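You operate a simulated robot arm through the tools that you are given. There is no shell and no other tool.

Carry out the task below with a simulated robot arm. There is one attempt and no reset: what you move stays moved.

JOB
Chuck the wheel on the blue turntable and lower the pointer on it again.
Fine: pointer up first; yellow jaw up to the rim, jaw screw tight with the green driver, driver back in its cup.

It is judged by the outcome, as a careful person would: the job done as asked, and still so three seconds after it is handed in. It fails if anything else is knocked over, pushed out of place, dropped, spilled or broken.

ROBOT AND FRAMES
A 6-joint arm with a two-finger parallel gripper, fixed in place. Base frame: the origin is at the foot of the arm, x ahead of it, y to its left, z up. Readings come in m, degrees, newtons and seconds.
With the tool pointing down near the work surface it reaches from about 0.4 to 0.92 m from the base axis. Its first joint turns from -115.0 to 115.0 degrees. Payload 3.43 kg.
The tool frame sits at the grasp point between the pads (the TCP): z along the fingers, y along the line on which they close. The tips reach 0.034 m beyond it. The gripper opens to 0.128 m. The fingers are 0.024 m wide and 0.012 m thick; the gripper's body (0.048 by 0.13 m) begins 0.096 m behind the TCP.
Orientation is told as [roll, pitch, yaw] about the base's x, y, z axes, in that order, counted from this pose: with the fingers straight down and closing along the base's y, the tool's x points along the base's -x, its y along +y and its z along -z.

CONTROLS
- The arm moves only by the tool play_rows. Its argument "commands" is a list that holds one entry, the list of rows, each a list of 7 numbers: the turn, a rotation vector about the tool's x, y, z in units of 60 degrees (1.0 is 60 degrees), then the shift along the tool's x, y, z in units of 100 mm (1.0 is 100 mm), then the opening, from 0 (shut) to 1 (fully open). In form: [[[ax, ay, az, dx, dy, dz, claw], ...]]. A call has 1 to 20 rows; each row is the pose to reach, as a shift and turn from the pose commanded when the call began, along the tool's axes at that moment. A call with a number of a shift or a turn outside -1 to 1 is refused whole. Each row takes 0.2 s and may step no farther than 0.05 m and 8.6 degrees from the row before; otherwise, or with a gripper value out of range, the whole call is refused. Where a pose cannot be reached the arm comes as near as it can. A force on the tool above 70 N (or 10 N above the force at the start of the call, whichever is more), or a blocked arm, ends the call early, and 0.2 s more pass. Each finger travels about 0.108 m/s and halts on what it meets, pressing with about 25 N; the grip force reading is that of the motor and also rises with nothing between the fingers. The clock runs only during rows and for 0.2 s after the last one: add rows that repeat a pose to give the fingers time. It gives the time, the measured TCP pose, the force on the tool (base axes), the opening and the grip force at its end, in the units of the frame above (readings bear some noise), with the torque about the TCP (base axes, N m) and any sound that the robot's microphone picked up, and new pictures: "show" is both (left out), scene, wrist or none.
- Cameras (640 x 400 px; columns grow to the right, rows downward): "scene" is fixed at [0.4017, 0.4996, 1.655]; the picture's right is [-0.98, 0.18, 0.00], its down [0.17, 0.92, -0.36] and it looks along [-0.07, -0.35, -0.93] (base axes); focal length 214 px, centre (320, 200). "wrist" rides on the gripper at [0.076, -0.011, -0.16] in the tool frame; the picture's right is [0.15, 0.99, 0.00], its down [-0.88, 0.13, -0.46] and it looks along [-0.45, 0.07, 0.89] (tool axes); focal length 234 px, centre (320, 200). There is no depth. A picture from a camera that has moved, and an enlarged one, comes with that camera's place and axes in the base frame and with its lens.
- raise_lower(by): slides the trunk up (or, below 0, down) by that many m; the arm rides with it, the base frame stays. It gives what a move gives, with no picture.
- inspect(camera, box): a new picture of the part [left, top, right, bottom] of that camera's present view, enlarged. It takes no simulated time.
- close_job(): hands the job in; it is judged then, once.

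Places have to be worked out from the pictures, the camera data and where the tool is seen. Open the gripper and draw the arm clear of the work before you hand the job in, unless the task says otherwise.

The tools are called after ">>>" as name(argument=value, ...) on one line, values as JSON. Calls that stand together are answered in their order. play_rows: Moves the arm, as the interface text tells. Its arguments: {"type":"object","properties":{"commands":{"type":"array"},"show":{"type":"string","enum":["both","scene","wrist","none"]}},"required":["commands"]} The other tools are called the same way: raise_lower (by) slides the trunk up or down; inspect (camera, box) takes an enlarged picture of a part of a camera's view; close_job () hands the job in.

At the start:

```text
clock: 0.0
ee_pos: [0.4624, 0.1279, 1.2986]
tcp_rot: [-0.1, 0.1, -0.1]
wrist_force: [-0.4, -0.4, 0.1]
moment: [-0.01, 0.0, -0.02]
finger_gap: 0.1277
finger_force: 0.1
trunk travel left (down, up): [-0.5, 0.29]
```

scene: 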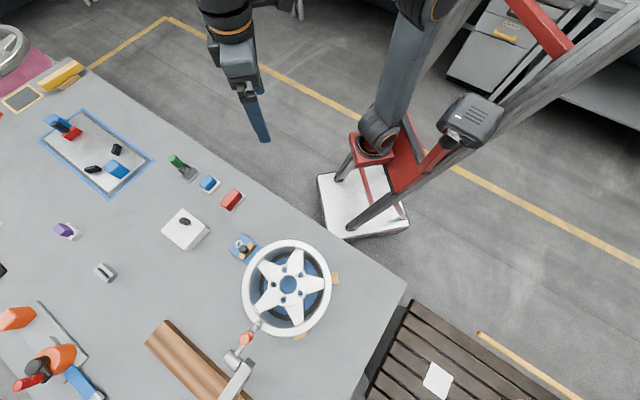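
wrist: 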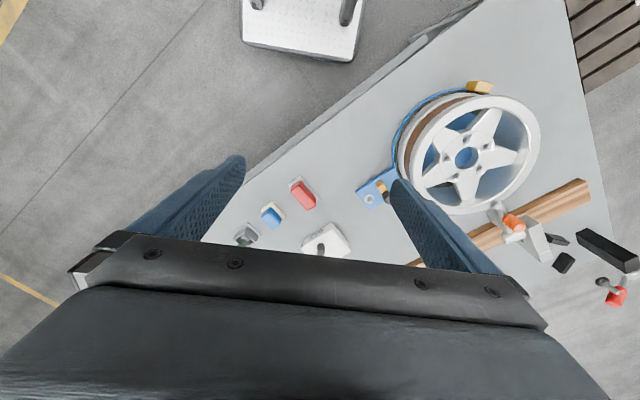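

I'll start by looking closely at the pictures to identify the wheel, jaw, pointer, driver and its cup.

>>> inspect(camera="scene", box=[200, 220, 360, 320])

>>> inspect(camera="scene", box=[140, 140, 300, 240])

>>> inspect(camera="wrist", box=[340, 70, 660, 270])

>>> inspect(camera="scene", box=[180, 300, 340, 400])

>>> inspect(camera="scene", box=[0, 80, 200, 205])

```text
4.00 times, centred on (280, 270) of scene
camera zoom: at [0.4017, 0.4996, 1.655], right [-0.98, 0.18, 0.0], down [0.17, 0.92, -0.36], along [-0.07, -0.35, -0.93], focal length 858 px, centre (480, -80)
```

zoom: 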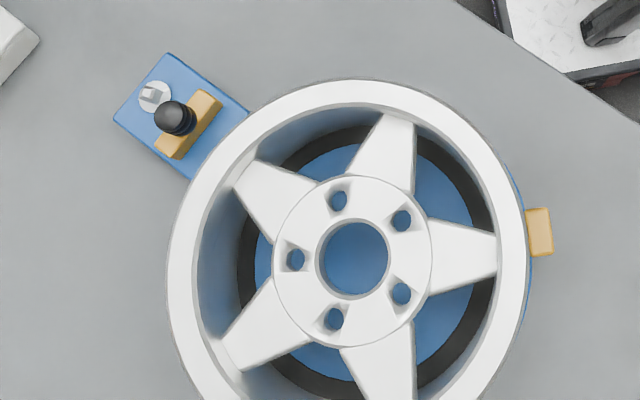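

```text
4.00 times, centred on (220, 190) of scene
camera zoom: at [0.4017, 0.4996, 1.655], right [-0.98, 0.18, 0.0], down [0.17, 0.92, -0.36], along [-0.07, -0.35, -0.93], focal length 858 px, centre (720, 240)
```

zoom: 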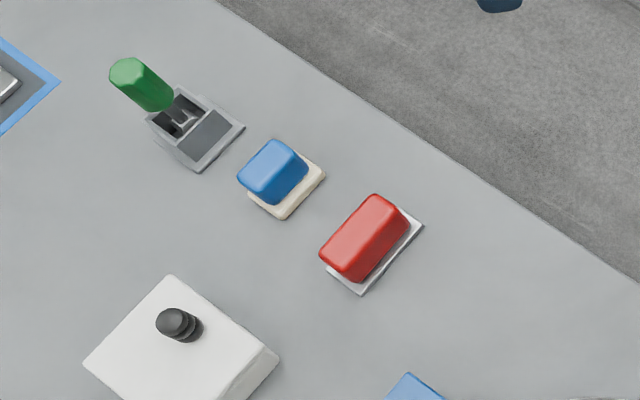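

```text
refused: 660 is not a number from 0 to 640
```

```text
4.00 times, centred on (260, 350) of scene
camera zoom: at [0.4017, 0.4996, 1.655], right [-0.98, 0.18, 0.0], down [0.17, 0.92, -0.36], along [-0.07, -0.35, -0.93], focal length 858 px, centre (560, -400)
```

zoom: 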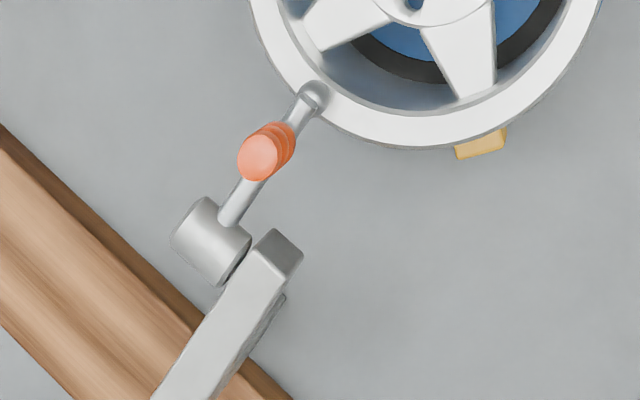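

```text
3.20 times, centred on (100, 142) of scene
camera zoom: at [0.4017, 0.4996, 1.655], right [-0.98, 0.18, 0.0], down [0.17, 0.92, -0.36], along [-0.07, -0.35, -0.93], focal length 686 px, centre (1024, 384)
```

zoom: 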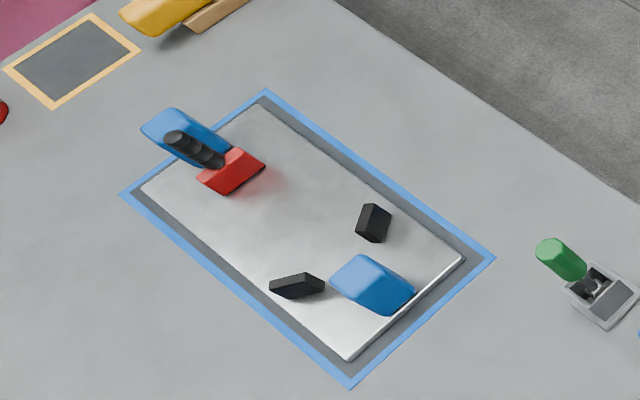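

The pictures show the wheel on the turntable with two fixed yellow jaws, a sliding jaw with a black knob and a slotted screw near (0.68, 0.31, 0.84), a pointer with an orange grip near (0.62, 0.60, 1.0), and the green driver near (0.9, -0.06). I move the wrist camera nearer the jaw for a better look.

>>> play_rows(commands=[[[0, 0, 0, -0.1, 0.25, 0.1, 1], [0, 0, 0, -0.2, 0.5, 0.2, 1], [0, 0, 0, -0.3, 0.75, 0.3, 1], [0, 0, 0, -0.4, 1.0, 0.4, 1]]], show="none")

>>> play_rows(commands=[[[0, 0, 0, 0, 0.25, 0.15, 1], [0, 0, 0, 0, 0.5, 0.3, 1], [0, 0, 0, 0, 0.6, 0.5, 1], [0, 0, 0, 0, 0.6, 0.6, 1]]], show="both")

```text
clock: 1.0
ee_pos: [0.5047, 0.2265, 1.257]
tcp_rot: [0.0, -0.1, 0.0]
wrist_force: [-0.5, -0.6, 0.3]
moment: [0.02, -0.05, 0.05]
finger_gap: 0.128
finger_force: 0.1
trunk travel left (down, up): [-0.5, 0.29]
```

```text
clock: 2.0
ee_pos: [0.5021, 0.287, 1.197]
tcp_rot: [0.0, -0.1, 0.1]
wrist_force: [-0.1, -0.6, 0.7]
moment: [0.01, 0.01, 0.01]
finger_gap: 0.1279
finger_force: 0.1
trunk travel left (down, up): [-0.5, 0.29]
camera wrist: at [0.4265, 0.2768, 1.3562], right [-0.15, 0.99, 0.0], down [0.88, 0.13, 0.46], along [0.45, 0.07, -0.89], focal length 234 px, centre (320, 200)
```

scene: 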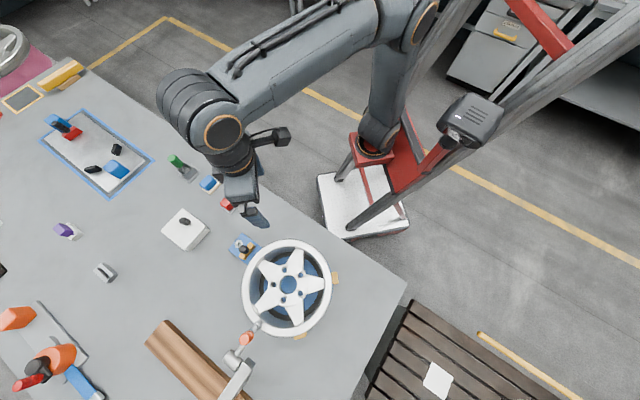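
wrist: 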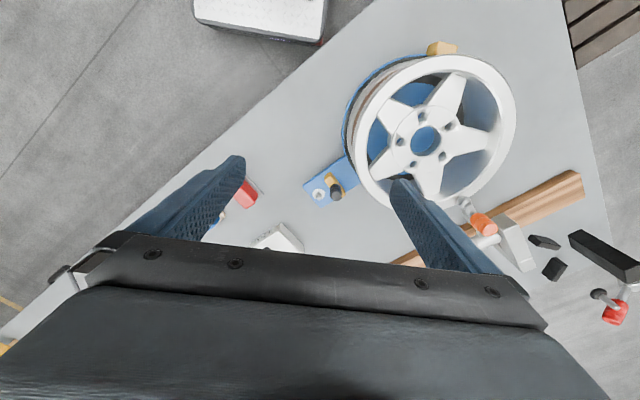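

The jaw arm is in view now between the fingers. I enlarge the wrist picture around the jaw, wheel and pointer.

>>> inspect(camera="wrist", box=[290, 150, 386, 210])

>>> inspect(camera="wrist", box=[320, 30, 560, 180])

>>> inspect(camera="wrist", box=[440, 180, 568, 260])

```text
6.67 times, centred on (338, 180) of wrist
camera zoom: at [0.4265, 0.2768, 1.3562], right [-0.15, 0.99, 0.0], down [0.88, 0.13, 0.46], along [0.45, 0.07, -0.89], focal length 1561 px, centre (200, 333)
```

zoom: 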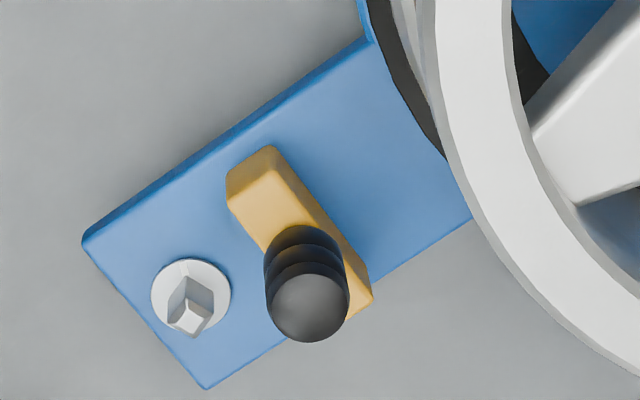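

```text
2.67 times, centred on (440, 105) of wrist
camera zoom: at [0.4265, 0.2768, 1.3562], right [-0.15, 0.99, 0.0], down [0.88, 0.13, 0.46], along [0.45, 0.07, -0.89], focal length 624 px, centre (0, 453)
```

zoom: 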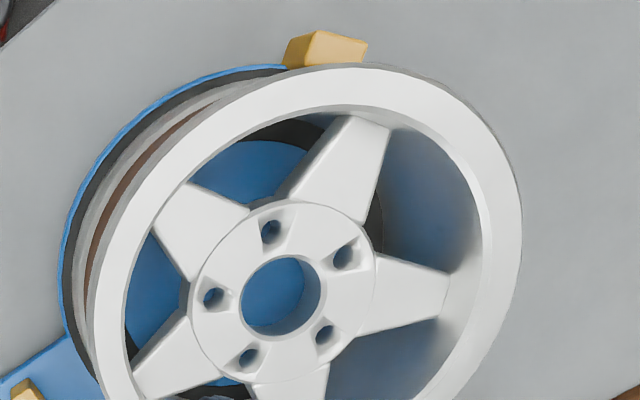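

```text
5.00 times, centred on (504, 220) of wrist
camera zoom: at [0.4265, 0.2768, 1.3562], right [-0.15, 0.99, 0.0], down [0.88, 0.13, 0.46], along [0.45, 0.07, -0.89], focal length 1171 px, centre (-600, 100)
```

zoom: 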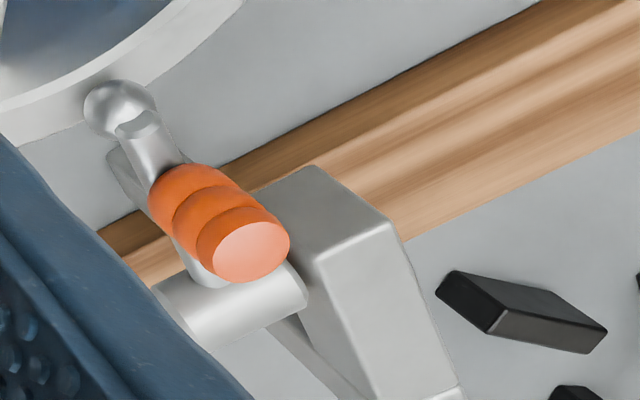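

The screw is a square post on a washer, so the driver is a square-socket type. The jaw slides radially, and the pointer is a horizontal arm hinged at about (0.66, 0.64, 0.98) with an upright orange grip. I turn the tool 45° to line up with the pointer arm and move toward it at a safe height.

>>> play_rows(commands=[[[0, 0, -0.125, -0.08, 0.16, 0, 1], [0, 0, -0.25, -0.16, 0.32, 0, 1], [0, 0, -0.375, -0.24, 0.48, 0, 1], [0, 0, -0.5, -0.32, 0.64, 0, 1], [0, 0, -0.625, -0.4, 0.8, 0, 1], [0, 0, -0.75, -0.5, 1.0, 0, 1]]], show="none")

>>> play_rows(commands=[[[0, 0, 0, -0.2, 0.2, 0, 1], [0, 0, 0, -0.4, 0.4, 0, 1], [0, 0, 0, -0.6, 0.6, 0, 1], [0, 0, 0, -0.8, 0.8, 0, 1], [0, 0, 0, -1.0, 1.0, 0, 1]]], show="both")

```text
clock: 3.4
ee_pos: [0.5537, 0.3882, 1.1993]
tcp_rot: [0.0, -0.1, 45.1]
wrist_force: [-0.6, 0.0, -0.1]
moment: [0.03, -0.02, 0.0]
finger_gap: 0.1279
finger_force: 0.1
trunk travel left (down, up): [-0.5, 0.29]
```

```text
clock: 4.6
ee_pos: [0.5484, 0.5247, 1.1982]
tcp_rot: [0.0, -0.1, 45.0]
wrist_force: [0.2, -1.4, 0.8]
moment: [0.05, -0.03, 0.0]
finger_gap: 0.1279
finger_force: 0.0
out of reach, approached as far as the arm can: row 5
trunk travel left (down, up): [-0.5, 0.29]
camera wrist: at [0.5018, 0.4637, 1.3564], right [-0.8, 0.6, 0.0], down [0.53, 0.71, 0.46], along [0.27, 0.37, -0.89], focal length 234 px, centre (320, 200)
```

scene: 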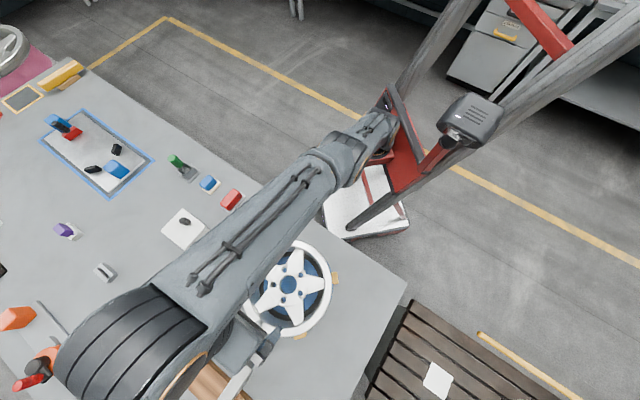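
wrist: 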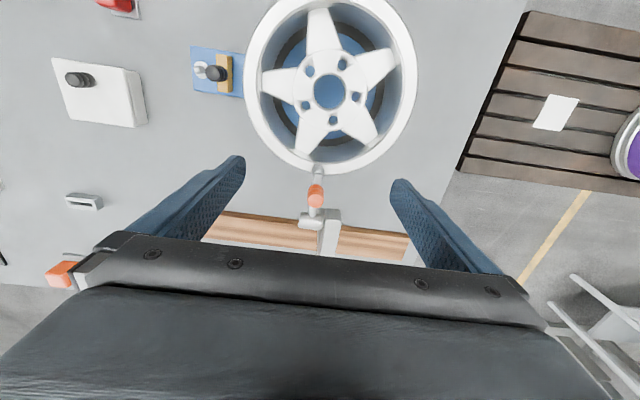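

At this height the arm's reach ends near 0.76 m, and the shoulder seems lower than I want for work at z≈1.0. I raise the trunk by 0.2 m, since the arm above is clear of everything, to gain reach near the pointer.

>>> raise_lower(by=0.2)

```text
clock: 6.8
ee_pos: [0.4982, 0.524, 1.3944]
tcp_rot: [0.0, -0.2, 45.0]
wrist_force: [-0.3, -0.2, -0.6]
moment: [-0.02, -0.01, 0.02]
finger_gap: 0.1279
finger_force: 0.0
trunk travel left (down, up): [-0.7, 0.09]
```

The rail is slightly tilted, since the tool shifted back 0.05 m while rising. I now descend and move forward toward the point above the orange grip.

>>> play_rows(commands=[[[0, 0, 0, -0.1, -0.05, 0.35, 1], [0, 0, 0, -0.2, -0.1, 0.7, 1], [0, 0, 0, -0.3, -0.15, 1.0, 1]]], show="none")

>>> play_rows(commands=[[[0, 0, 0, -0.15, -0.05, 0.35, 1], [0, 0, 0, -0.3, -0.1, 0.7, 1], [0, 0, 0, -0.45, -0.14, 1.0, 1]]], show="both")

```text
clock: 7.6
ee_pos: [0.5304, 0.5357, 1.2948]
tcp_rot: [0.0, -0.2, 45.1]
wrist_force: [0.6, -0.2, 0.5]
moment: [0.0, -0.02, 0.0]
finger_gap: 0.1279
finger_force: 0.1
trunk travel left (down, up): [-0.7, 0.09]
```

```text
clock: 8.4
ee_pos: [0.5744, 0.5575, 1.1961]
tcp_rot: [0.0, -0.3, 45.0]
wrist_force: [0.6, -1.1, -0.1]
moment: [-0.02, -0.05, 0.02]
finger_gap: 0.1279
finger_force: 0.0
trunk travel left (down, up): [-0.7, 0.09]
camera wrist: at [0.528, 0.4957, 1.3545], right [-0.8, 0.6, 0.0], down [0.53, 0.71, 0.46], along [0.27, 0.37, -0.89], focal length 234 px, centre (320, 200)
```

scene: 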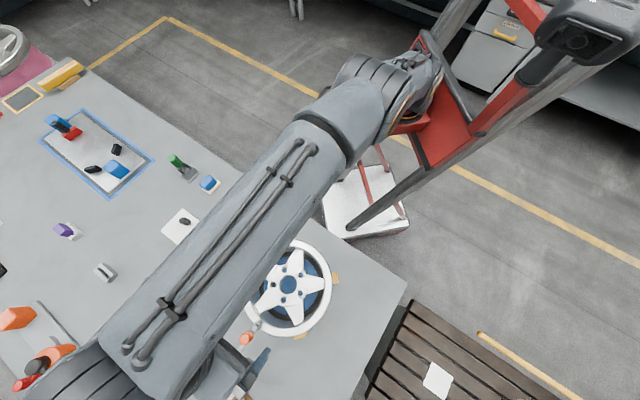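
wrist: 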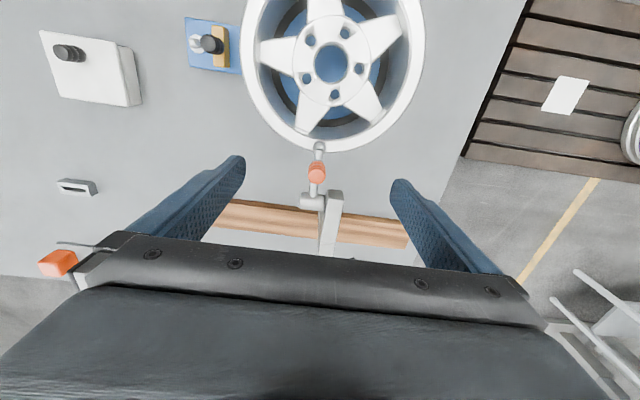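

The pointer is nearly centred under the gripper. I enlarge it to find the grip's exact place.

>>> inspect(camera="wrist", box=[272, 130, 368, 190])

>>> inspect(camera="wrist", box=[272, 180, 368, 240])

```text
6.67 times, centred on (320, 160) of wrist
camera zoom: at [0.528, 0.4957, 1.3545], right [-0.8, 0.6, 0.0], down [0.53, 0.71, 0.46], along [0.27, 0.37, -0.89], focal length 1561 px, centre (320, 467)
```

zoom: 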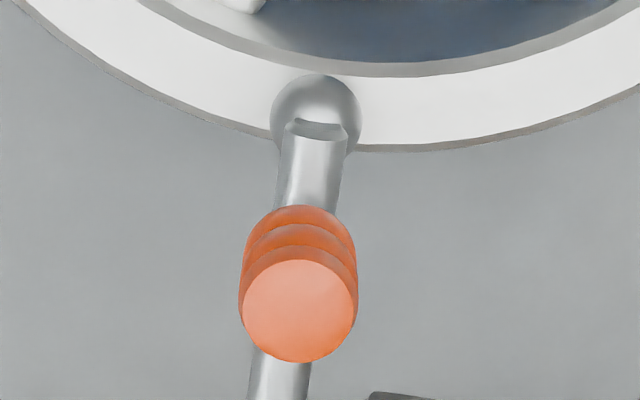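

```text
6.67 times, centred on (320, 210) of wrist
camera zoom: at [0.528, 0.4957, 1.3545], right [-0.8, 0.6, 0.0], down [0.53, 0.71, 0.46], along [0.27, 0.37, -0.89], focal length 1561 px, centre (320, 133)
```

zoom: 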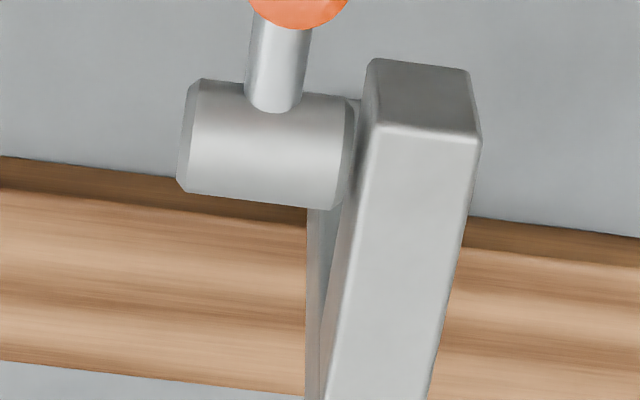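

The orange grip's top comes out at about (0.608, 0.597, 1.027), with the hinge near (0.653, 0.640, 0.985) and its axis across the pointer arm. I tilt the tool 40° outward about its closing axis, so the grip can turn between the pads and reach stays comfortable, and then look again.

>>> play_rows(commands=[[[0, -0.12, 0, 0, 0, 0, 1], [0, -0.24, 0, 0, 0, 0, 1], [0, -0.36, 0, 0, 0, 0, 1], [0, -0.48, 0, 0, 0, 0, 1], [0, -0.58, 0, 0, 0, 0, 1], [0, -0.667, 0, 0, 0, 0, 1], [0, -0.667, 0, 0, 0, 0, 1]]], show="both")

```text
clock: 10.0
ee_pos: [0.572, 0.5563, 1.1963]
tcp_rot: [0.1, -40.2, 45.0]
wrist_force: [1.1, 0.6, 0.4]
moment: [0.02, -0.01, 0.03]
finger_gap: 0.1279
finger_force: 0.1
trunk travel left (down, up): [-0.7, 0.09]
camera wrist: at [0.4656, 0.436, 1.2673], right [-0.78, 0.62, -0.09], down [0.17, 0.36, 0.92], along [0.6, 0.7, -0.39], focal length 234 px, centre (320, 200)
```

scene: 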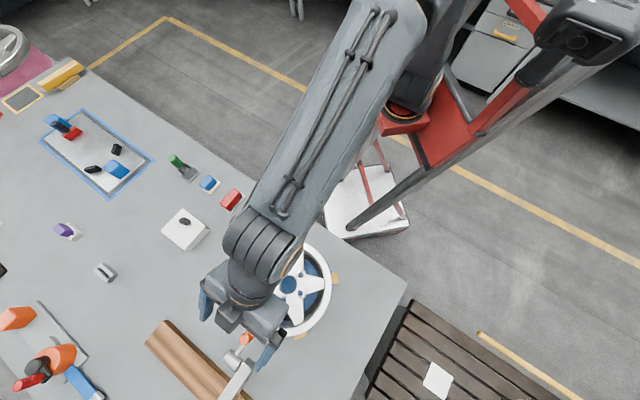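
wrist: 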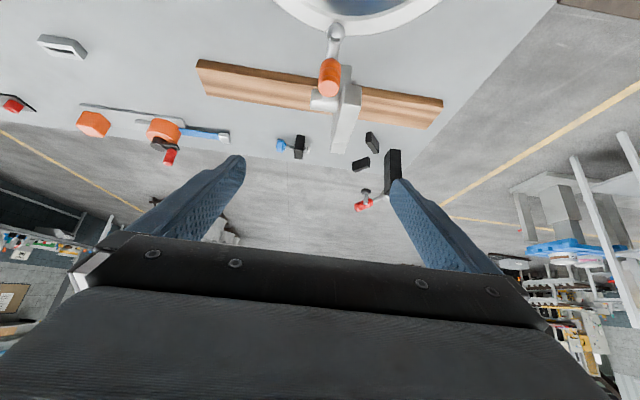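

Tilt succeeded. I enlarge the pointer and its stand in this view.

>>> inspect(camera="wrist", box=[272, 10, 416, 100])

>>> inspect(camera="wrist", box=[272, 70, 416, 160])

>>> inspect(camera="scene", box=[180, 300, 340, 400])

```text
4.44 times, centred on (344, 55) of wrist
camera zoom: at [0.4656, 0.436, 1.2673], right [-0.78, 0.62, -0.09], down [0.17, 0.36, 0.92], along [0.6, 0.7, -0.39], focal length 1041 px, centre (213, 844)
```

zoom: 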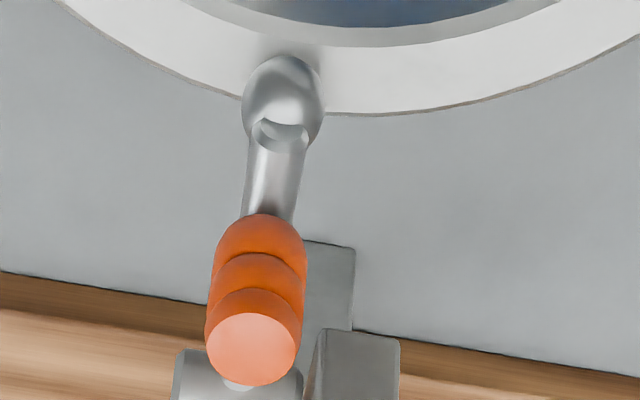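

```text
4.44 times, centred on (344, 115) of wrist
camera zoom: at [0.4656, 0.436, 1.2673], right [-0.78, 0.62, -0.09], down [0.17, 0.36, 0.92], along [0.6, 0.7, -0.39], focal length 1041 px, centre (213, 578)
```

zoom: 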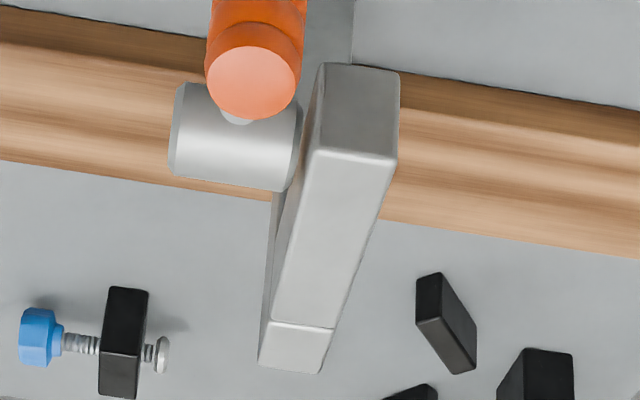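

```text
4.00 times, centred on (260, 350) of scene
camera zoom: at [0.4017, 0.4996, 1.655], right [-0.98, 0.18, 0.0], down [0.17, 0.92, -0.36], along [-0.07, -0.35, -0.93], focal length 858 px, centre (560, -400)
```

zoom: 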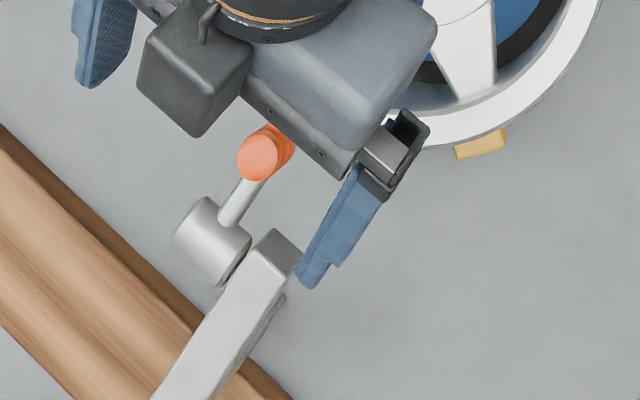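

In radial coordinates along the pointer arm, the grip top is at u=0.852, z=1.025, the hinge at u=0.921, z=0.976, and the ball at u=0.824, z=0.962. I move to the pre-grasp point 0.1 m back along the tilted tool axis.

>>> play_rows(commands=[[[0, 0, 0, 0.19, 0.007, 0.19, 1], [0, 0, 0, 0.38, 0.014, 0.38, 1], [0, 0, 0, 0.57, 0.02, 0.57, 1], [0, 0, 0, 0.758, 0.028, 0.76, 1], [0, 0, 0, 0.758, 0.028, 0.76, 1]]], show="both")

```text
clock: 11.2
ee_pos: [0.5648, 0.5504, 1.0873]
tcp_rot: [0.0, -40.2, 45.0]
wrist_force: [0.4, -0.3, 0.2]
moment: [0.02, -0.02, 0.0]
finger_gap: 0.1282
finger_force: 0.0
trunk travel left (down, up): [-0.7, 0.09]
camera wrist: at [0.458, 0.4306, 1.1587], right [-0.78, 0.62, -0.09], down [0.17, 0.36, 0.92], along [0.6, 0.7, -0.39], focal length 234 px, centre (320, 200)
```

scene: 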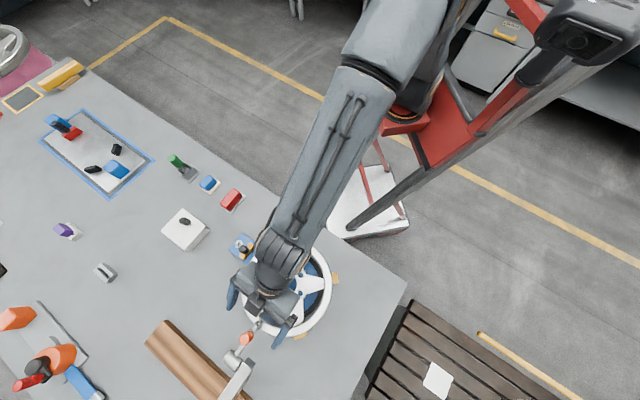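
wrist: 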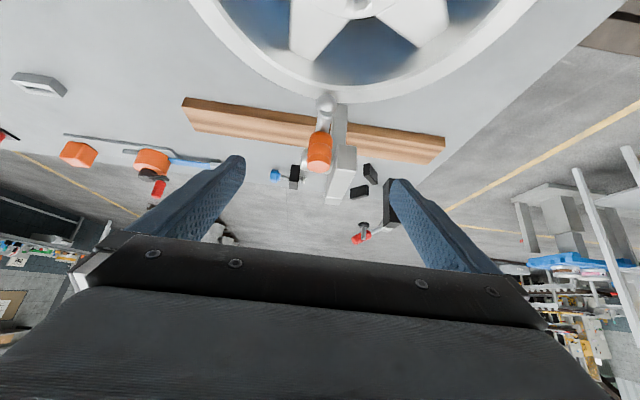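

The grip sits centred between the fingers. I advance along the tool axis to surround it, keeping the gripper open, and check before closing.

>>> play_rows(commands=[[[0, 0, 0, 0, 0.01, 0.2, 1], [0, 0, 0, 0, 0.02, 0.4, 1], [0, 0, 0, 0, 0.02, 0.6, 1], [0, 0, 0, -0.01, 0.02, 0.8, 1], [0, 0, 0, -0.01, 0.02, 0.96, 1], [0, 0, 0, -0.01, 0.02, 0.96, 1]]], show="both")

>>> inspect(camera="wrist", box=[200, 80, 440, 230])

>>> inspect(camera="scene", box=[180, 300, 340, 400])

```text
clock: 12.6
ee_pos: [0.6085, 0.598, 1.0152]
tcp_rot: [-0.1, -40.2, 45.1]
wrist_force: [-0.6, -0.5, -0.2]
moment: [0.0, -0.02, -0.02]
finger_gap: 0.128
finger_force: 0.1
trunk travel left (down, up): [-0.7, 0.09]
camera wrist: at [0.4997, 0.477, 1.0874], right [-0.78, 0.62, -0.09], down [0.17, 0.36, 0.92], along [0.6, 0.7, -0.39], focal length 234 px, centre (320, 200)
```

scene: 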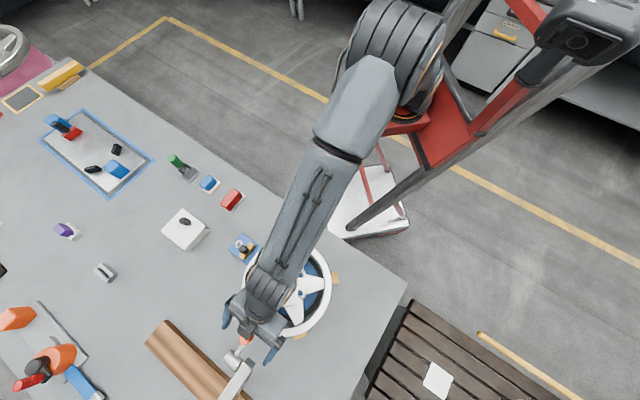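
wrist: 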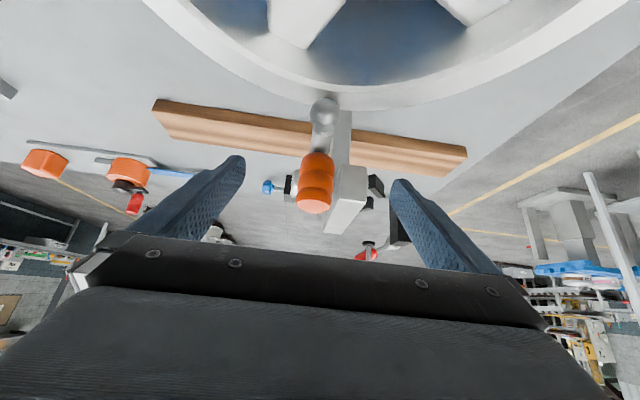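

```text
2.67 times, centred on (320, 155) of wrist
camera zoom: at [0.4997, 0.477, 1.0874], right [-0.78, 0.62, -0.09], down [0.17, 0.36, 0.92], along [0.6, 0.7, -0.39], focal length 624 px, centre (320, 320)
```

zoom: 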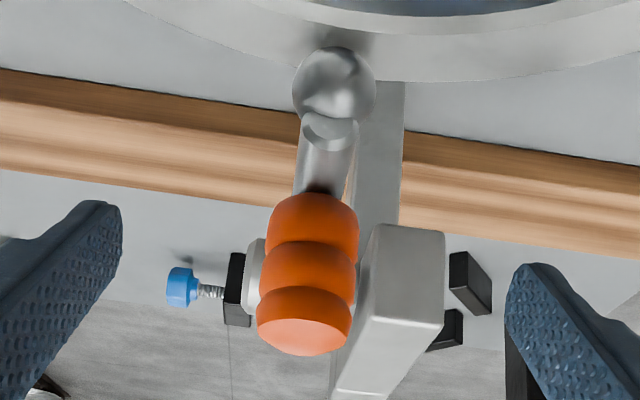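

```text
4.00 times, centred on (260, 350) of scene
camera zoom: at [0.4017, 0.4996, 1.655], right [-0.98, 0.18, 0.0], down [0.17, 0.92, -0.36], along [-0.07, -0.35, -0.93], focal length 858 px, centre (560, -400)
```

zoom: 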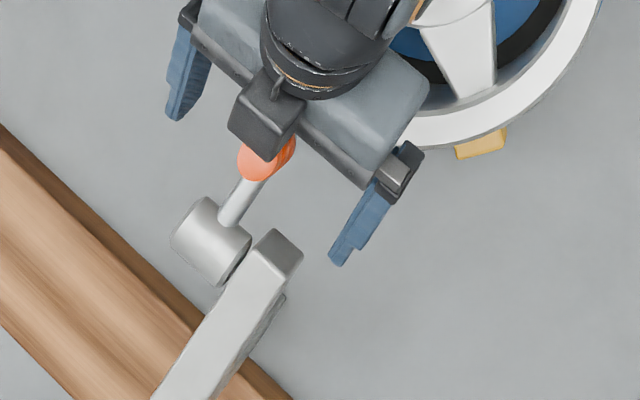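

The grip is centred between the pads. I close on it now, holding the pose.

>>> play_rows(commands=[[[0, 0, 0, 0, 0, 0, 0.6], [0, 0, 0, 0, 0, 0, 0.3], [0, 0, 0, 0, 0, 0, 0.1], [0, 0, 0, 0, 0, 0, 0], [0, 0, 0, 0, 0, 0, 0], [0, 0, 0, 0, 0, 0, 0]]], show="wrist")

```text
clock: 14.0
ee_pos: [0.6092, 0.5949, 1.0151]
tcp_rot: [0.2, -40.2, 44.9]
wrist_force: [28.7, -25.3, -0.2]
moment: [-0.09, -0.17, -0.13]
finger_gap: 0.0279
finger_force: 44.9
trunk travel left (down, up): [-0.7, 0.09]
camera wrist: at [0.5021, 0.4744, 1.0874], right [-0.78, 0.62, -0.09], down [0.18, 0.36, 0.92], along [0.6, 0.7, -0.39], focal length 234 px, centre (320, 200)
```

wrist: 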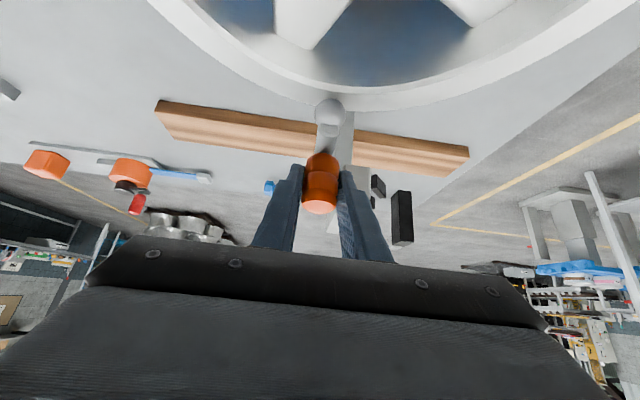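

The grip is held (gap 0.028), but the force shows about 38 N sideways, meaning my centre was about 3 mm too far to +v. I shift to relieve it before lifting.

>>> play_rows(commands=[[[0, 0, 0, 0, -0.015, 0, 0], [0, 0, 0, 0, -0.028, 0, 0], [0, 0, 0, 0, -0.028, 0, 0]]], show="none")

```text
clock: 14.8
ee_pos: [0.6094, 0.5957, 1.0166]
tcp_rot: [0.1, -40.3, 44.9]
wrist_force: [13.6, -26.6, 1.0]
moment: [-0.07, 0.16, -0.29]
finger_gap: 0.0276
finger_force: 45.6
trunk travel left (down, up): [-0.7, 0.09]
```

Sideways force dropped only partly, so I shift a little more.

>>> play_rows(commands=[[[0, 0, 0, 0, -0.02, 0, 0], [0, 0, 0, 0.0, -0.03, 0, 0], [0, 0, 0, 0, -0.03, 0, 0]]], show="none")

```text
clock: 15.6
ee_pos: [0.6095, 0.5951, 1.0165]
tcp_rot: [0.0, -40.2, 45.1]
wrist_force: [-5.7, -8.8, -1.6]
moment: [0.04, 0.65, 0.17]
finger_gap: 0.0276
finger_force: 44.7
trunk travel left (down, up): [-0.7, 0.09]
```

The grip is now held with balanced side force. I begin lifting along the arc about the hinge, first about 15°, and watch the force.

>>> play_rows(commands=[[[0, 0, 0, -0.066, 0, -0.02, 0], [0, 0, 0, -0.135, 0, -0.035, 0], [0, 0, 0, -0.204, 0, -0.043, 0], [0, 0, 0, -0.204, 0, -0.043, 0]]], show="wrist")

```text
clock: 16.6
ee_pos: [0.6195, 0.6044, 1.033]
tcp_rot: [-0.1, -40.2, 45.1]
wrist_force: [-14.7, -4.9, -12.1]
moment: [-0.89, 0.96, 0.05]
finger_gap: 0.0279
finger_force: 45.2
trunk travel left (down, up): [-0.7, 0.09]
camera wrist: at [0.5125, 0.4839, 1.1046], right [-0.78, 0.62, -0.09], down [0.17, 0.36, 0.92], along [0.6, 0.7, -0.39], focal length 234 px, centre (320, 200)
```

wrist: 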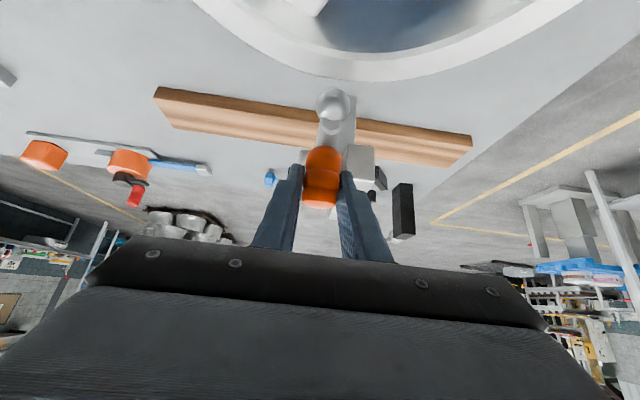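

The ball has left the rim, and the force shows modest hinge friction (about 1 N·m). I continue along the arc to roughly 45° of lift.

>>> play_rows(commands=[[[0, 0, 0, -0.054, 0, -0.001, 0], [0, 0, 0, -0.108, 0, -0.002, 0], [0, 0, 0, -0.163, 0, 0.005, 0], [0, 0, 0, -0.218, 0, 0.013, 0], [0, 0, 0, -0.272, 0, 0.027, 0], [0, 0, 0, -0.327, 0, 0.042, 0], [0, 0, 0, -0.429, 0, 0.087, 0], [0, 0, 0, -0.429, 0, 0.087, 0]]], show="both")

```text
clock: 18.4
ee_pos: [0.6471, 0.6325, 1.0562]
tcp_rot: [-0.1, -40.4, 45.1]
wrist_force: [-31.1, 9.2, 4.9]
moment: [-0.72, 0.94, -0.04]
finger_gap: 0.0279
finger_force: 45.0
trunk travel left (down, up): [-0.7, 0.09]
camera wrist: at [0.5399, 0.5114, 1.1273], right [-0.78, 0.62, -0.1], down [0.17, 0.36, 0.92], along [0.6, 0.7, -0.39], focal length 234 px, centre (320, 200)
```

scene: 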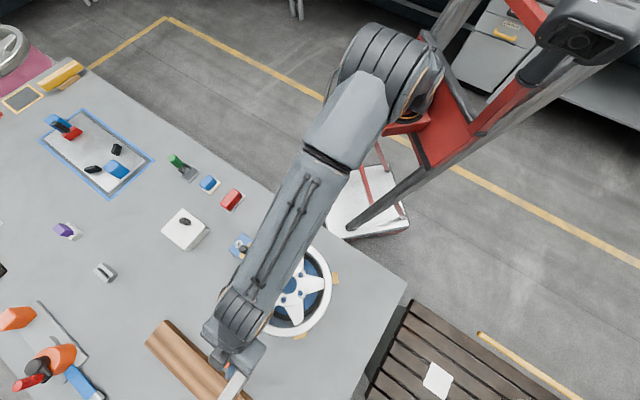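
wrist: 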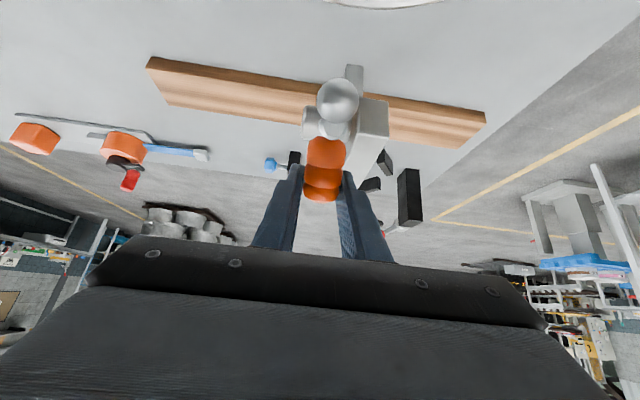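

The pointer is up about 47° with the ball well off the rim, and a sideways force of 28 N has crept in. I shift slightly to +v to relieve it and continue lifting to about 75–80°.

>>> play_rows(commands=[[[0, 0, 0, 0, 0.02, 0, 0], [0, 0, 0, -0.048, 0.02, 0.028, 0], [0, 0, 0, -0.096, 0.02, 0.057, 0], [0, 0, 0, -0.14, 0.02, 0.092, 0], [0, 0, 0, -0.183, 0.02, 0.128, 0], [0, 0, 0, -0.22, 0.02, 0.168, 0], [0, 0, 0, -0.258, 0.02, 0.21, 0], [0, 0, 0, -0.258, 0.02, 0.21, 0]]], show="both")

```text
clock: 20.2
ee_pos: [0.6696, 0.6546, 1.0568]
tcp_rot: [-0.1, -40.5, 45.0]
wrist_force: [-13.1, -2.2, 21.3]
moment: [-0.88, 0.72, -0.1]
finger_gap: 0.028
finger_force: 45.1
trunk travel left (down, up): [-0.7, 0.09]
camera wrist: at [0.562, 0.534, 1.1276], right [-0.78, 0.62, -0.1], down [0.17, 0.36, 0.92], along [0.6, 0.7, -0.38], focal length 234 px, centre (320, 200)
```

scene: 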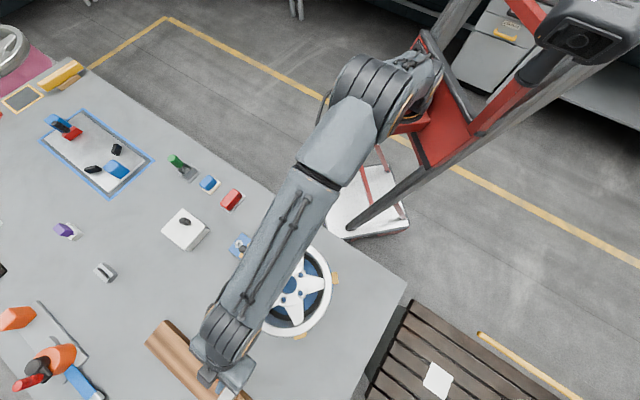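
wrist: 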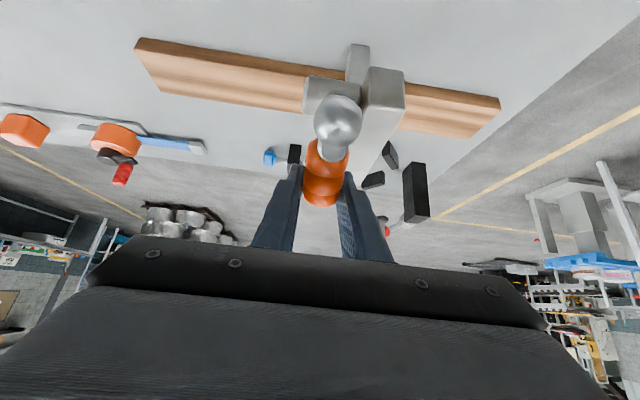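

About 70° lifted, no hard stop so far, with a small upward reaction meaning the true arc is slightly larger. I go another 14° with that correction.

>>> play_rows(commands=[[[0, 0, 0, -0.01, 0, -0.011, 0], [0, 0, 0, -0.038, 0, 0.029, 0], [0, 0, 0, -0.067, 0, 0.069, 0], [0, 0, 0, -0.09, 0, 0.112, 0], [0, 0, 0, -0.113, 0, 0.155, 0], [0, 0, 0, -0.113, 0, 0.155, 0]]], show="wrist")

```text
clock: 21.6
ee_pos: [0.6821, 0.6688, 1.0515]
tcp_rot: [0.0, -40.4, 45.0]
wrist_force: [-13.0, -10.4, 22.9]
moment: [-0.4, 0.27, -0.04]
finger_gap: 0.0276
finger_force: 44.8
trunk travel left (down, up): [-0.7, 0.09]
camera wrist: at [0.5751, 0.5468, 1.1225], right [-0.78, 0.62, -0.1], down [0.17, 0.36, 0.92], along [0.6, 0.7, -0.39], focal length 234 px, centre (320, 200)
```

wrist: 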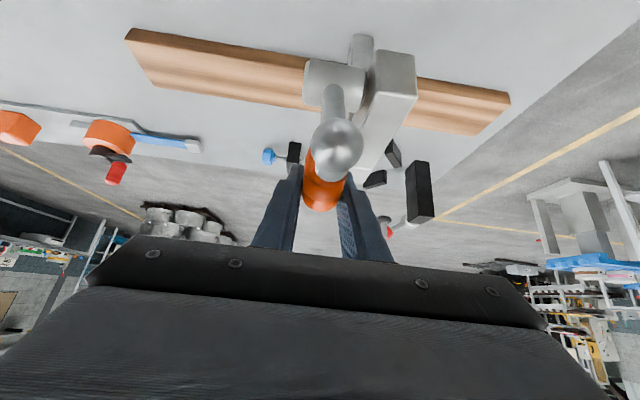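

The pointer stands near vertical, about 85° of lift, against steady friction. I open the fingers in place and see whether it stays.

>>> play_rows(commands=[[[0, 0, 0, 0, 0, 0, 0.3], [0, 0, 0, 0, 0, 0, 0.5], [0, 0, 0, 0, 0, 0, 0.8], [0, 0, 0, 0, 0, 0, 1], [0, 0, 0, 0, 0, 0, 1], [0, 0, 0, 0, 0, 0, 1]]], show="wrist")

```text
clock: 23.0
ee_pos: [0.6835, 0.6684, 1.0489]
tcp_rot: [0.1, -40.2, 45.0]
wrist_force: [0.8, -0.3, 0.0]
moment: [-0.01, -0.01, -0.01]
finger_gap: 0.1281
finger_force: 0.1
trunk travel left (down, up): [-0.7, 0.09]
camera wrist: at [0.5759, 0.5481, 1.1206], right [-0.78, 0.62, -0.09], down [0.17, 0.36, 0.92], along [0.6, 0.7, -0.39], focal length 234 px, centre (320, 200)
```

wrist: 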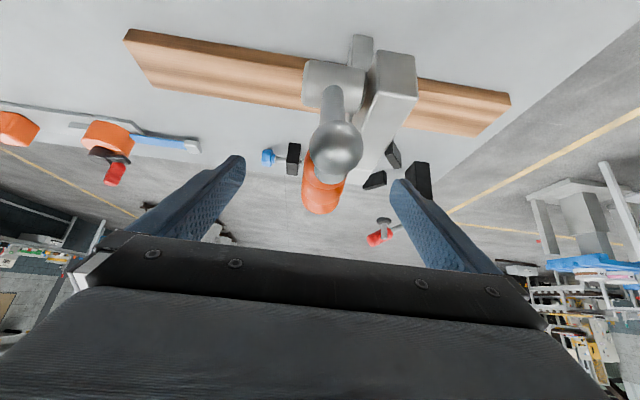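

The pointer stays up on its own. I retreat along the tool axis and confirm it holds.

>>> play_rows(commands=[[[0, 0, 0, 0, 0, -0.25, 1], [0, 0, 0, 0, 0, -0.5, 1], [0, 0, 0, 0, 0, -0.75, 1], [0, 0, 0, 0, 0, -1.0, 1]]], show="none")

>>> play_rows(commands=[[[0, 0, 0, 0, 0, -0.25, 1], [0, 0, 0, 0, 0, -0.5, 1], [0, 0, 0, 0, 0, -0.75, 1], [0, 0, 0, 0, 0, -1.0, 1]]], show="both")

```text
clock: 24.0
ee_pos: [0.6359, 0.6237, 1.1246]
tcp_rot: [-0.1, -40.3, 45.0]
wrist_force: [0.0, 0.3, -0.4]
moment: [0.01, 0.01, -0.04]
finger_gap: 0.128
finger_force: 0.1
trunk travel left (down, up): [-0.7, 0.09]
```

```text
clock: 25.0
ee_pos: [0.592, 0.5755, 1.2028]
tcp_rot: [0.1, -40.2, 45.0]
wrist_force: [0.0, 0.0, 0.1]
moment: [0.0, 0.03, -0.03]
finger_gap: 0.1282
finger_force: 0.0
trunk travel left (down, up): [-0.7, 0.09]
camera wrist: at [0.4848, 0.454, 1.2744], right [-0.78, 0.62, -0.09], down [0.18, 0.36, 0.92], along [0.6, 0.7, -0.39], focal length 234 px, centre (320, 200)
```

scene: 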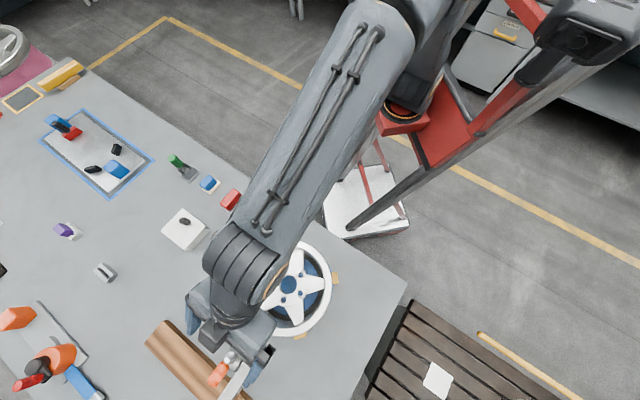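
wrist: 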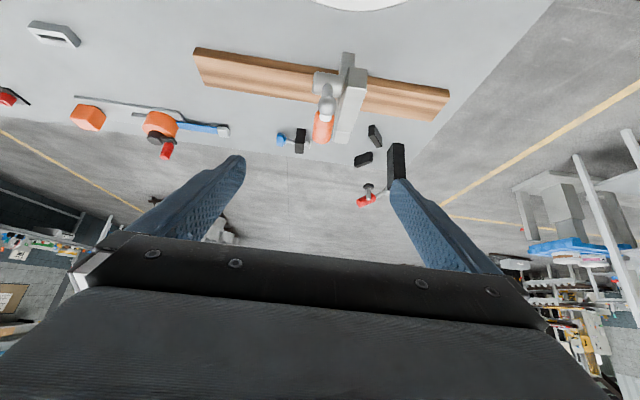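

Pointer is up and holding. Next the jaw: I bring the tool back to vertical while moving away from the pointer toward the jaw side.

>>> play_rows(commands=[[[0, 0.11, 0, 0.09, -0.118, -0.076, 1], [0, 0.22, 0, 0.18, -0.236, -0.152, 1], [0, 0.33, 0, 0.27, -0.354, -0.228, 1], [0, 0.45, 0, 0.36, -0.471, -0.304, 1], [0, 0.56, 0, 0.45, -0.589, -0.38, 1], [0, 0.67, 0, 0.54, -0.707, -0.456, 1], [0, 0.67, 0, 0.54, -0.707, -0.456, 1]]], show="none")

>>> play_rows(commands=[[[0, 0, 0.125, 0.0, -0.15, 0, 1], [0, 0, 0.25, 0.0, -0.3, 0, 1], [0, 0, 0.375, 0.0, -0.45, 0, 1], [0, 0, 0.5, 0.0, -0.6, 0, 1], [0, 0, 0.625, 0.0, -0.75, 0, 1], [0, 0, 0.75, 0.0, -0.9, 0, 1]]], show="none")

>>> play_rows(commands=[[[0, 0, 0.125, 0, 0, 0, 1], [0, 0, 0.25, 0, 0, 0, 1], [0, 0, 0.375, 0, 0, 0, 1], [0, 0, 0.5, 0, 0, 0, 1], [0, 0, 0.625, 0, 0, 0, 1], [0, 0, 0.75, 0, 0, 0, 1], [0, 0, 0.75, 0, 0, 0, 1]]], show="both")

```text
clock: 26.6
ee_pos: [0.592, 0.477, 1.2041]
tcp_rot: [-0.1, 0.1, 45.0]
wrist_force: [-0.6, -0.3, 0.1]
moment: [0.0, 0.02, 0.0]
finger_gap: 0.1278
finger_force: 0.0
trunk travel left (down, up): [-0.7, 0.09]
```

```text
clock: 28.0
ee_pos: [0.654, 0.4148, 1.2022]
tcp_rot: [0.1, -0.1, -0.2]
wrist_force: [0.4, 0.2, -0.1]
moment: [-0.02, -0.03, -0.02]
finger_gap: 0.128
finger_force: 0.0
trunk travel left (down, up): [-0.7, 0.09]
```

```text
clock: 29.6
ee_pos: [0.6557, 0.4126, 1.2025]
tcp_rot: [0.0, 0.0, -45.2]
wrist_force: [0.1, 0.1, 0.5]
moment: [-0.03, -0.01, -0.03]
finger_gap: 0.1279
finger_force: 0.0
trunk travel left (down, up): [-0.7, 0.09]
camera wrist: at [0.5914, 0.4596, 1.3611], right [0.6, 0.8, 0.0], down [0.71, -0.53, 0.46], along [0.37, -0.27, -0.89], focal length 234 px, centre (320, 200)
```

scene: 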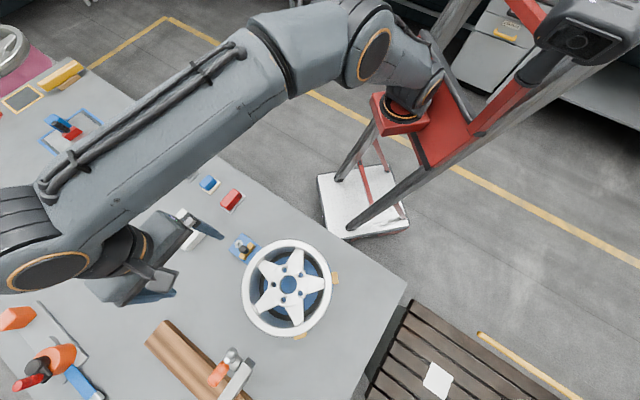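
wrist: 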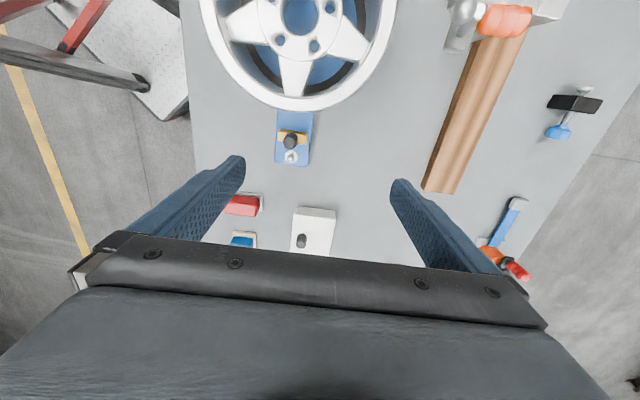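

Pointer is clearly up. The jaw arm is seen from the wheel side now, so I enlarge it to locate the knob, block and screw.

>>> inspect(camera="wrist", box=[245, 95, 341, 155])

>>> inspect(camera="wrist", box=[245, 135, 341, 195])

>>> inspect(camera="scene", box=[216, 225, 264, 255])

```text
6.67 times, centred on (293, 125) of wrist
camera zoom: at [0.5914, 0.4596, 1.3611], right [0.6, 0.8, 0.0], down [0.71, -0.53, 0.46], along [0.37, -0.27, -0.89], focal length 1561 px, centre (500, 700)
```

zoom: 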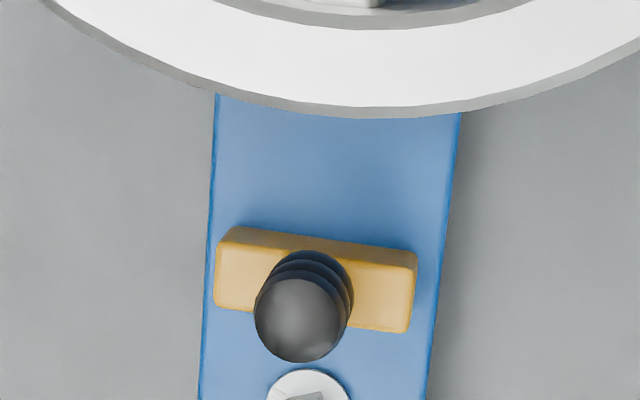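

```text
6.67 times, centred on (293, 165) of wrist
camera zoom: at [0.5914, 0.4596, 1.3611], right [0.6, 0.8, 0.0], down [0.71, -0.53, 0.46], along [0.37, -0.27, -0.89], focal length 1561 px, centre (500, 433)
```

zoom: 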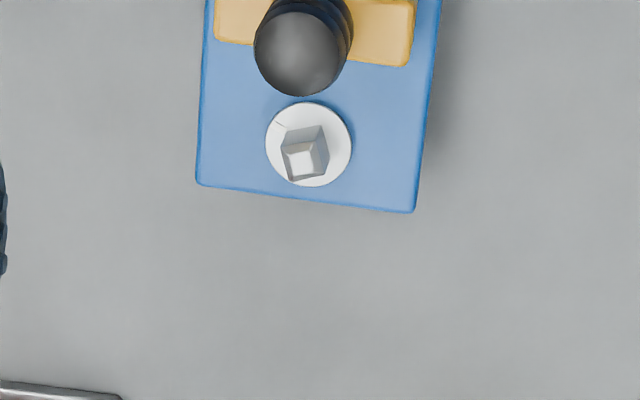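

```text
13.33 times, centred on (240, 240) of scene
camera zoom: at [0.4017, 0.4996, 1.655], right [-0.98, 0.18, 0.0], down [0.17, 0.92, -0.36], along [-0.07, -0.35, -0.93], focal length 2860 px, centre (1387, -333)
```

zoom: 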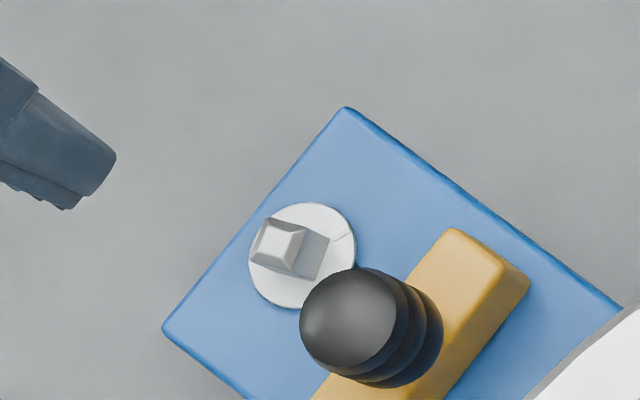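

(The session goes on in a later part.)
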